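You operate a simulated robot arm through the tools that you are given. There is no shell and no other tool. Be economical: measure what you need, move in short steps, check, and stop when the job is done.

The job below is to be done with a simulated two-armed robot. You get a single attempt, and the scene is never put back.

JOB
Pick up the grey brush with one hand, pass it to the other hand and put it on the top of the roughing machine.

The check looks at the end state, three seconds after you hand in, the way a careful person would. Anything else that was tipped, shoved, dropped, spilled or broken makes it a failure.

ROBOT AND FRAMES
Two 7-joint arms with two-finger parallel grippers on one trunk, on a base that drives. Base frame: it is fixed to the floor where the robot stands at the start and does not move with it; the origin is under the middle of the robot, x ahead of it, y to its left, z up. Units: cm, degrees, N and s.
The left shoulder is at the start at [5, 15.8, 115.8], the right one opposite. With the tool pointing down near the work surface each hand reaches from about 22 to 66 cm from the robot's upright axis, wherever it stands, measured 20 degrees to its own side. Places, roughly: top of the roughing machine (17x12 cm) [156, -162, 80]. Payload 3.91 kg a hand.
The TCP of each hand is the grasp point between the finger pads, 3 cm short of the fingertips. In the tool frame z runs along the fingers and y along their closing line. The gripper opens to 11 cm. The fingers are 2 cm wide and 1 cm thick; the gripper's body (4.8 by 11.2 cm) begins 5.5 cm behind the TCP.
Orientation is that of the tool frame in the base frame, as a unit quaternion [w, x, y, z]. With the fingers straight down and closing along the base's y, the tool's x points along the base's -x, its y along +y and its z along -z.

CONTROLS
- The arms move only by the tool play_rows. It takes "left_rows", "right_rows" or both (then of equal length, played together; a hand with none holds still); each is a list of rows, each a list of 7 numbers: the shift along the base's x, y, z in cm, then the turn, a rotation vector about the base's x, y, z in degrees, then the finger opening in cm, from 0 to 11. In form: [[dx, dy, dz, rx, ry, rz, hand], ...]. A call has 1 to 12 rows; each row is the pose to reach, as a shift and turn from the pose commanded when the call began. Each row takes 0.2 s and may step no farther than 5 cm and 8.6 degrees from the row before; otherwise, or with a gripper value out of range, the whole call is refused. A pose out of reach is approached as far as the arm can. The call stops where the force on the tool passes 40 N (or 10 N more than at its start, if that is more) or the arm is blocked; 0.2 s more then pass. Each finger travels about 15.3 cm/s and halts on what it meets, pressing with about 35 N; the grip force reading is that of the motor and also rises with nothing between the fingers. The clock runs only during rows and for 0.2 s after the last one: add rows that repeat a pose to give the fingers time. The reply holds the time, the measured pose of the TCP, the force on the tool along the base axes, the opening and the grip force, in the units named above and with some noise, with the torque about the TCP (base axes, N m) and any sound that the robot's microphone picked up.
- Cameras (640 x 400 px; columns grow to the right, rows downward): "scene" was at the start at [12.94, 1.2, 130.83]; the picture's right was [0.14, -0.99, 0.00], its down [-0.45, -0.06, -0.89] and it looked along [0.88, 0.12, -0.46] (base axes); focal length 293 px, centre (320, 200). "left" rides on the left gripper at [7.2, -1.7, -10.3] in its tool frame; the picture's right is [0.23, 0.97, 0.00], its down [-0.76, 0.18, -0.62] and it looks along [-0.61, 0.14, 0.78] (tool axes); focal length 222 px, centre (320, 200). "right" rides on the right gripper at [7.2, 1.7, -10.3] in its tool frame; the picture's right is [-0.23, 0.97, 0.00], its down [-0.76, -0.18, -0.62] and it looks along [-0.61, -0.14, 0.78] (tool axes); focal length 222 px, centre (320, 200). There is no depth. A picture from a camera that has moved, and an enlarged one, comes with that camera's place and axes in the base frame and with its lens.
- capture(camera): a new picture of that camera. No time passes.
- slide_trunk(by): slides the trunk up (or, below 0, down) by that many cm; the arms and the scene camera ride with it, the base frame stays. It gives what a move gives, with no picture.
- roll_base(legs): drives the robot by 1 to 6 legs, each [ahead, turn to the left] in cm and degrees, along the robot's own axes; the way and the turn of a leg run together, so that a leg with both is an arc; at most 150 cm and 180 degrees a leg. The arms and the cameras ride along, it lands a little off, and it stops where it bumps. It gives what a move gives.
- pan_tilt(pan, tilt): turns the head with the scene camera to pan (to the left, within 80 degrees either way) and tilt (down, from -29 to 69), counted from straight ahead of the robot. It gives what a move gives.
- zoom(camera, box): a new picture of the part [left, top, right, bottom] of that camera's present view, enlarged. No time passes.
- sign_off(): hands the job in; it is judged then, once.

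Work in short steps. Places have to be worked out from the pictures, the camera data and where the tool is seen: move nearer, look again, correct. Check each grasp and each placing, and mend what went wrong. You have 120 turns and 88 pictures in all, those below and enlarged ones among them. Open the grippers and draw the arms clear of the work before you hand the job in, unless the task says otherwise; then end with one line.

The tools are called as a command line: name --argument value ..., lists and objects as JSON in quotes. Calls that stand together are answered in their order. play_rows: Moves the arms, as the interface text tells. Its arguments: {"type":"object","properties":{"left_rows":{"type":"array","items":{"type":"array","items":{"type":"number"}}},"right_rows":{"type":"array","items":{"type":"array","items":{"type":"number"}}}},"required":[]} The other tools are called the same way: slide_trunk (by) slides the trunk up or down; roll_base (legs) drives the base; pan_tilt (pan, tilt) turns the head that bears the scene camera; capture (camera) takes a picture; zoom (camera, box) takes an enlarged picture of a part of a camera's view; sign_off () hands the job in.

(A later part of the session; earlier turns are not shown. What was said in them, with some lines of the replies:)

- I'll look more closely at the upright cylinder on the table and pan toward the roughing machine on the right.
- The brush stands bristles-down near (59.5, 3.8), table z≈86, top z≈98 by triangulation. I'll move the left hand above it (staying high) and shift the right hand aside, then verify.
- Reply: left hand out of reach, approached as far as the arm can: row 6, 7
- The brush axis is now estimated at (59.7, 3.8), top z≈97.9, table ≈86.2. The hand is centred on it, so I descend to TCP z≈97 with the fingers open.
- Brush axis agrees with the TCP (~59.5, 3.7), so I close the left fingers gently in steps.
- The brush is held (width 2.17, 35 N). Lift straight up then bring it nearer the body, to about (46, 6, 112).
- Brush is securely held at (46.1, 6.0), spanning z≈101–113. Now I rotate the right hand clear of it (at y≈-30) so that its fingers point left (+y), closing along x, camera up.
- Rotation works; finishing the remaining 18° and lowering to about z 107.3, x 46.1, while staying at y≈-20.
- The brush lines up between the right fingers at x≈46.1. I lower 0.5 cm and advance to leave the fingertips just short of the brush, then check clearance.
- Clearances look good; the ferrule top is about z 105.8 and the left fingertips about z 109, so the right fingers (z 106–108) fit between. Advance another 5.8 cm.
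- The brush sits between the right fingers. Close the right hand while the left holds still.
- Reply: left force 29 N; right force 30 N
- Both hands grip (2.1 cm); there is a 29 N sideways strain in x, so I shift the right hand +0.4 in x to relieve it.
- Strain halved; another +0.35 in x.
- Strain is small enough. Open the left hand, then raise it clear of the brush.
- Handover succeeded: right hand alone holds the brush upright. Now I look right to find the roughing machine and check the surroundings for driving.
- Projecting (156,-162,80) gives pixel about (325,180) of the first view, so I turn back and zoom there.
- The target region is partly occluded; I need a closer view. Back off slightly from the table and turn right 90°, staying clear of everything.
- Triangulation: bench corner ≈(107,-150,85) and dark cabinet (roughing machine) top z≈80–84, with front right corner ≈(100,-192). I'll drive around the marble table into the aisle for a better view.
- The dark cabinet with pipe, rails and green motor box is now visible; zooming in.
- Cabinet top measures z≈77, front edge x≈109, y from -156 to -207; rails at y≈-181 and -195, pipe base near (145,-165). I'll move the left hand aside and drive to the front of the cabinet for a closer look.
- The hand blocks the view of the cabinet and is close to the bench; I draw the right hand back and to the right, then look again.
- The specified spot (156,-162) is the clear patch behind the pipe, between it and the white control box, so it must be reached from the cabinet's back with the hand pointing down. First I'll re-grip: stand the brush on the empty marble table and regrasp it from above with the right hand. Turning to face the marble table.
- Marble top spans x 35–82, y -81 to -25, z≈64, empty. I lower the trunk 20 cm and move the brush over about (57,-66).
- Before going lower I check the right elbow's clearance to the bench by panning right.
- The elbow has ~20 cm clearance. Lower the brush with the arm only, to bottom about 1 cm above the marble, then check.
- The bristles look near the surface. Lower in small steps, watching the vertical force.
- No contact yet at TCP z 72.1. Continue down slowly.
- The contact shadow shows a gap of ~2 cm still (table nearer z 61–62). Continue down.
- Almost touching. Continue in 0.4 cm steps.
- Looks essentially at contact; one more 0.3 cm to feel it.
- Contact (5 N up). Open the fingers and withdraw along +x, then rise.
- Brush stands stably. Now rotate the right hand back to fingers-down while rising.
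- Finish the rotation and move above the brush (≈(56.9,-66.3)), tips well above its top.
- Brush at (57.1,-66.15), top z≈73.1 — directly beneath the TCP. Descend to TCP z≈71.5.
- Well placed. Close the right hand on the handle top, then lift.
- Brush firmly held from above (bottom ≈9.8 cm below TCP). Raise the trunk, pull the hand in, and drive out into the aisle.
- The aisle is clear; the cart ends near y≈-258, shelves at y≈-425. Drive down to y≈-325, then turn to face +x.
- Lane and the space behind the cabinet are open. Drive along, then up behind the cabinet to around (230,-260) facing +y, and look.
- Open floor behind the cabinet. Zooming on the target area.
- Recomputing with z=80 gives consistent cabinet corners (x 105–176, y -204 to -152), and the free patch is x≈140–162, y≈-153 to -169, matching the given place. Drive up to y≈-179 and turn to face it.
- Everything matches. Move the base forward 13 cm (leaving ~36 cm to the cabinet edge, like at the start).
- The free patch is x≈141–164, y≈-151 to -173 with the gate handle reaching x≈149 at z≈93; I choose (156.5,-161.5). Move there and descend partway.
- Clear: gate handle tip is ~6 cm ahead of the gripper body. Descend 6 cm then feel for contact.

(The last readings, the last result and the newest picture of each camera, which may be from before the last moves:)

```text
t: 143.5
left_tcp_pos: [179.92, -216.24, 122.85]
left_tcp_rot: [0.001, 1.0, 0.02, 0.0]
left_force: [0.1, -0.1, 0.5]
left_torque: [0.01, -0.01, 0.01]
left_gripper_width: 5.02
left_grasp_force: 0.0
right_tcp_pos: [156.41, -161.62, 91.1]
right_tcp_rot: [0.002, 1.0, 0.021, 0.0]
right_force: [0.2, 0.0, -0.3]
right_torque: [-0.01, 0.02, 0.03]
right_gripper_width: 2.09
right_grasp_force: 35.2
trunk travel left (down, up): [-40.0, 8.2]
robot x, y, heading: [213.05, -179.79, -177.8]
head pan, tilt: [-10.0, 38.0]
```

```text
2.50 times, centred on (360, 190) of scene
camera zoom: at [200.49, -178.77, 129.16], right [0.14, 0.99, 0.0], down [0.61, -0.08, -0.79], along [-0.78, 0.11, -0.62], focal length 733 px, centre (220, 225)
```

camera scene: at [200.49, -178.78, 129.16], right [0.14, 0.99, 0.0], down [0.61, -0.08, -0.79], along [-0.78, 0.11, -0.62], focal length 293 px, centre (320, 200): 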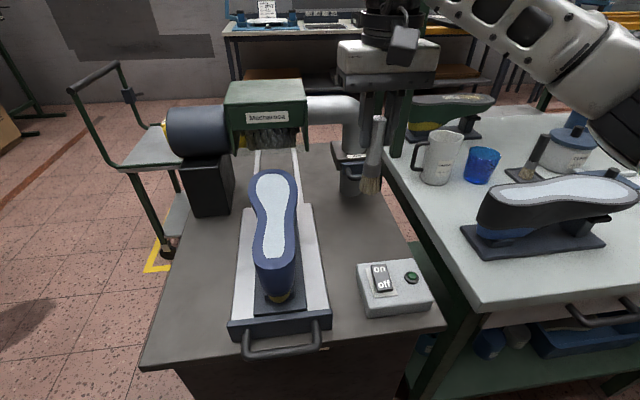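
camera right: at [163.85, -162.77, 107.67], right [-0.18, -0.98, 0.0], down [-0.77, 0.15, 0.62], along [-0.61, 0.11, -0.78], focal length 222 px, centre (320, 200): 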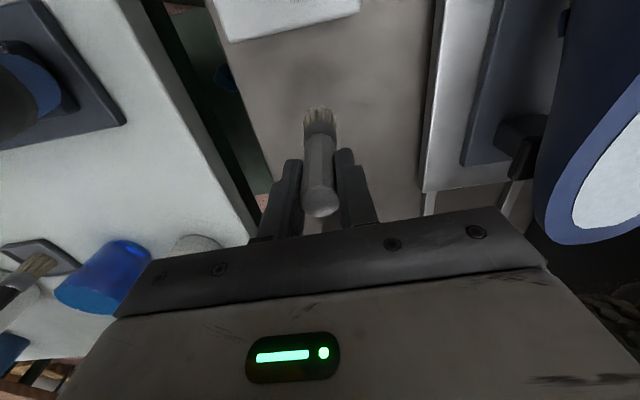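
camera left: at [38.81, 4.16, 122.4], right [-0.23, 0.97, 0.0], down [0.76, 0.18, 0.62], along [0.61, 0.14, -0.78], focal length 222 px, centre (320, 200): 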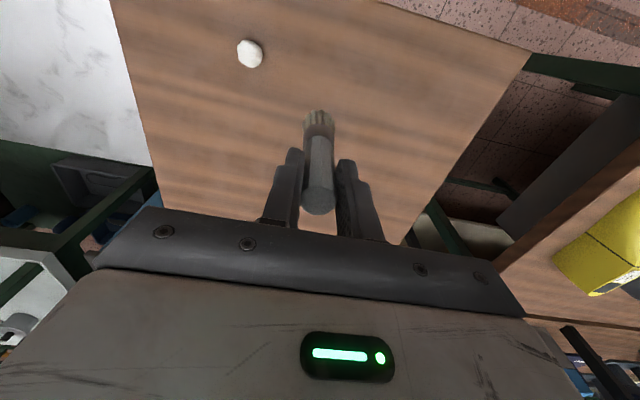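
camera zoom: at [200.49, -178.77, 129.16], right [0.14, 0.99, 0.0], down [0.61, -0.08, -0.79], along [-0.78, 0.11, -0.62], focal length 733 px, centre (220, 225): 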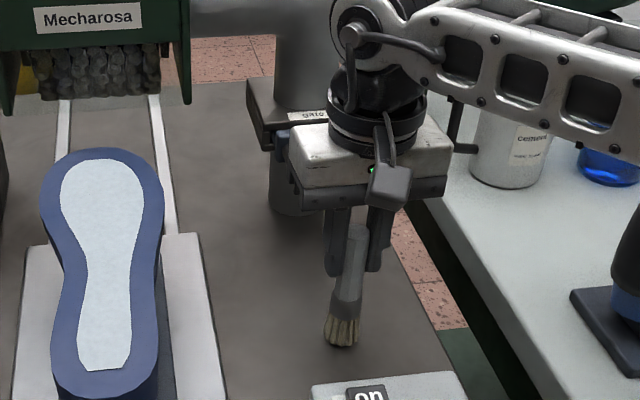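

Not yet in contact; continue in small steps.

play_rows --right_rows '[[0, 0, -0.25, 0, 0, 0, 0.5], [0, 0, -0.5, 0, 0, 0, 0.5], [0, 0, -0.5, 0, 0, 0, 0.5]]'

play_rows --right_rows '[[0, 0, -0.2, 0, 0, 0, 0.5], [0, 0, -0.4, 0, 0, 0, 0.5], [0, 0, -0.4, 0, 0, 0, 0.5]]'

zoom --camera "scene" --box '[330, 190, 400, 270]'

```text
t: 144.3
left_tcp_pos: [179.88, -216.15, 122.74]
left_tcp_rot: [0.001, 1.0, 0.02, 0.0]
left_force: [-0.1, 0.0, -0.6]
left_torque: [0.0, -0.01, -0.05]
left_gripper_width: 5.01
left_grasp_force: 0.0
right_tcp_pos: [156.46, -161.58, 90.74]
right_tcp_rot: [0.002, 1.0, 0.021, 0.0]
right_force: [0.6, 0.5, -0.6]
right_torque: [-0.03, 0.02, -0.01]
right_gripper_width: 2.09
right_grasp_force: 34.8
trunk travel left (down, up): [-40.0, 8.2]
robot x, y, heading: [213.35, -179.73, -177.8]
head pan, tilt: [-10.0, 38.0]
```

```text
t: 145.1
left_tcp_pos: [180.07, -216.24, 122.83]
left_tcp_rot: [0.001, 1.0, 0.019, -0.001]
left_force: [0.5, -0.2, -0.1]
left_torque: [-0.01, 0.01, -0.01]
left_gripper_width: 5.03
left_grasp_force: 0.1
right_tcp_pos: [156.45, -161.58, 90.66]
right_tcp_rot: [0.003, 1.0, 0.022, -0.002]
right_force: [2.8, 0.2, 13.4]
right_torque: [0.16, -0.33, 0.0]
right_gripper_width: 2.14
right_grasp_force: 34.8
trunk travel left (down, up): [-40.0, 8.2]
robot x, y, heading: [213.08, -179.49, -177.9]
head pan, tilt: [-10.0, 38.0]
```

```text
5.00 times, centred on (365, 230) of scene
camera zoom: at [200.64, -178.81, 129.2], right [0.14, 0.99, 0.0], down [0.61, -0.08, -0.79], along [-0.78, 0.11, -0.61], focal length 1467 px, centre (95, 50)
```

zoom: 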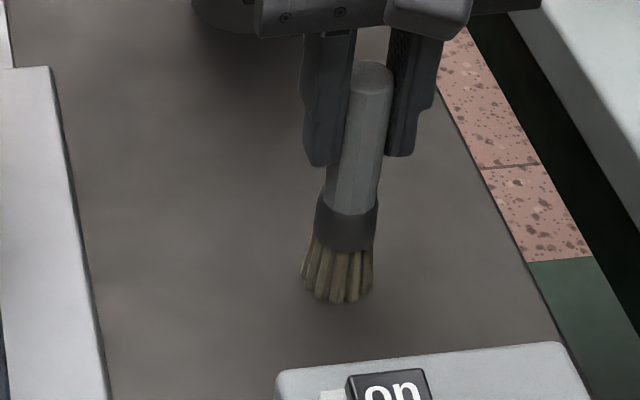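

Contact at 13 N. Ease up 0.2 cm, then open the fingers gently, without moving.

play_rows --right_rows '[[0, 0, 0.2, 0, 0, 0, 0.5], [0, 0, 0.25, 0, 0, 0, 0.5]]'

capture --camera "right"

```text
t: 145.7
left_tcp_pos: [180.03, -216.22, 122.92]
left_tcp_rot: [0.001, 1.0, 0.019, 0.0]
left_force: [0.4, 1.4, -0.1]
left_torque: [0.0, 0.02, 0.02]
left_gripper_width: 5.01
left_grasp_force: 0.0
right_tcp_pos: [156.46, -161.46, 90.59]
right_tcp_rot: [0.002, 1.0, 0.021, 0.0]
right_force: [1.1, -1.0, 7.1]
right_torque: [-0.03, -0.08, -0.02]
right_gripper_width: 2.1
right_grasp_force: 34.9
trunk travel left (down, up): [-40.0, 8.2]
robot x, y, heading: [213.24, -179.77, -177.9]
head pan, tilt: [-10.0, 38.0]
```

```text
33 pictures are left
camera right: at [163.73, -162.82, 101.09], right [-0.18, -0.98, 0.01], down [-0.77, 0.15, 0.62], along [-0.61, 0.11, -0.78], focal length 222 px, centre (320, 200)
```

right: 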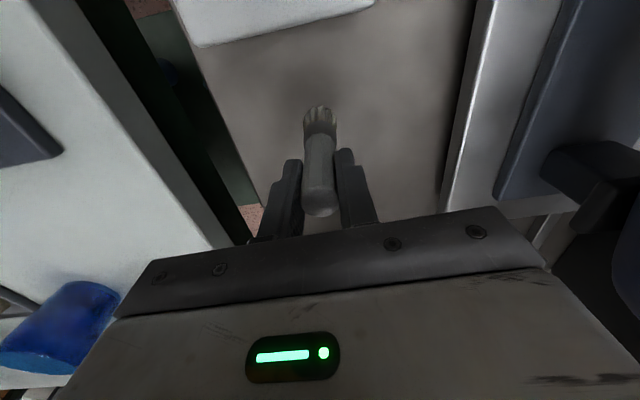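

Light contact, brush upright. Open, then rise straight up.

play_rows --right_rows '[[0, 0, 0, 0, 0, 0, 2.5], [0, 0, 0, 0, 0, 0, 3.5], [0, 0, 0, 0, 0, 0, 5], [0, 0, 0, 0, 0, 0, 5], [0, 0, 2, 0, 0, 0, 5], [0, 0, 5, 0, 0, 0, 5], [0, 0, 9, 0, 0, 0, 5], [0, 0, 14, 0, 0, 0, 5], [0, 0, 18, 0, 0, 0, 5], [2, -1, 20, 0, 0, 0, 5]]'

capture --camera "right"

capture --camera "scene"

```text
t: 147.9
left_tcp_pos: [180.07, -216.18, 122.82]
left_tcp_rot: [0.001, 1.0, 0.02, -0.001]
left_force: [-0.6, 1.1, 0.7]
left_torque: [0.04, -0.02, 0.03]
left_gripper_width: 5.02
left_grasp_force: 0.1
right_tcp_pos: [158.45, -162.39, 110.5]
right_tcp_rot: [0.002, 1.0, 0.022, -0.001]
right_force: [0.3, -0.1, 0.9]
right_torque: [0.02, 0.01, 0.01]
right_gripper_width: 4.99
right_grasp_force: 0.1
trunk travel left (down, up): [-40.0, 8.2]
robot x, y, heading: [213.27, -179.67, -177.5]
head pan, tilt: [-10.0, 38.0]
```

```text
32 pictures are left
camera right: at [165.75, -163.73, 121.02], right [-0.18, -0.98, 0.0], down [-0.77, 0.15, 0.62], along [-0.61, 0.11, -0.78], focal length 222 px, centre (320, 200)
```

right: 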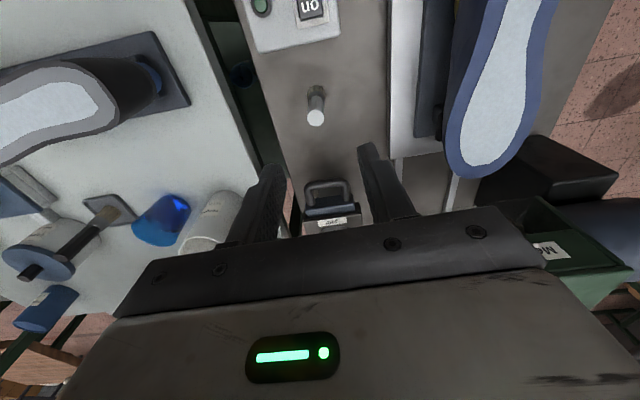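

```text
31 pictures are left
camera scene: at [200.53, -178.77, 129.16], right [0.14, 0.99, 0.0], down [0.61, -0.08, -0.79], along [-0.78, 0.11, -0.62], focal length 293 px, centre (320, 200)
```

scene: 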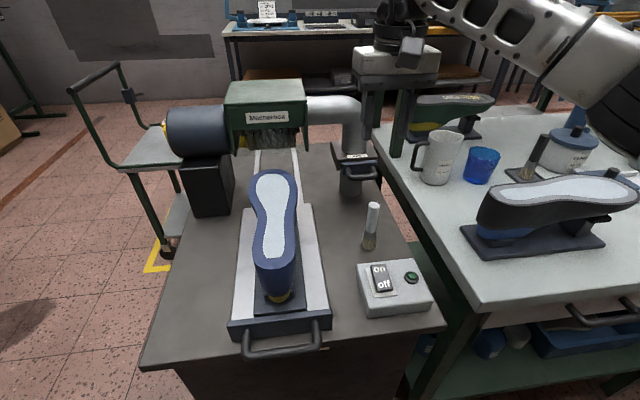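

The brush stands upright on the machine top at the given place, with everything else undisturbed. Draw the right arm back and open both grippers, then make a final check.

play_rows --right_rows '[[4, -1, 1, 0, 0, 0, 6], [8, -2, 2, 0, 0, 0, 7], [12, -3, 2, 0, 0, 0, 8], [16, -3, 2, 0, 0, 0, 9], [16, -3, 2, 0, 0, 0, 9]]'

roll_base --legs '[[-15, 0]]'

capture --camera "scene"

```text
t: 149.1
left_tcp_pos: [179.98, -216.11, 122.74]
left_tcp_rot: [0.0, 1.0, 0.02, 0.0]
left_force: [-0.1, 0.5, -0.6]
left_torque: [-0.04, -0.03, 0.02]
left_gripper_width: 5.0
left_grasp_force: 0.0
right_tcp_pos: [174.71, -165.3, 112.26]
right_tcp_rot: [0.003, 1.0, 0.021, 0.0]
right_force: [-0.8, -0.1, 0.1]
right_torque: [0.0, 0.01, -0.04]
right_gripper_width: 9.01
right_grasp_force: 0.0
trunk travel left (down, up): [-40.0, 8.2]
robot x, y, heading: [213.13, -179.55, -177.7]
head pan, tilt: [-10.0, 38.0]
```

```text
t: 150.5
left_tcp_pos: [194.96, -215.56, 122.86]
left_tcp_rot: [0.001, 1.0, 0.019, -0.001]
left_force: [0.2, -0.6, 0.1]
left_torque: [0.0, 0.02, 0.01]
left_gripper_width: 5.03
left_grasp_force: 0.1
right_tcp_pos: [189.74, -164.46, 112.37]
right_tcp_rot: [0.002, 1.0, 0.02, 0.0]
right_force: [0.8, 0.3, 0.1]
right_torque: [-0.01, 0.04, 0.0]
right_gripper_width: 8.99
right_grasp_force: 0.2
trunk travel left (down, up): [-40.0, 8.2]
robot x, y, heading: [228.36, -178.88, -178.0]
head pan, tilt: [-10.0, 38.0]
```

```text
30 pictures are left
camera scene: at [215.66, -178.18, 129.17], right [0.14, 0.99, 0.0], down [0.61, -0.09, -0.79], along [-0.78, 0.11, -0.61], focal length 293 px, centre (320, 200)
```

scene: 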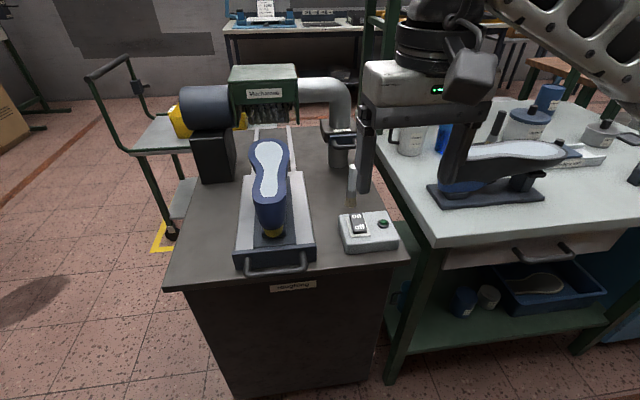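

The brush is still standing on the machine top, the grippers are open and both arms are clear, so I hand in.

sign_off

```text
The job is handed in.
```

The grey brush is standing upright on top of the roughing machine at about (156, -162), picked up with the left hand, passed to the right and placed there by the right. On the way I stood it on the marble table once so the right hand could regrip it from above.
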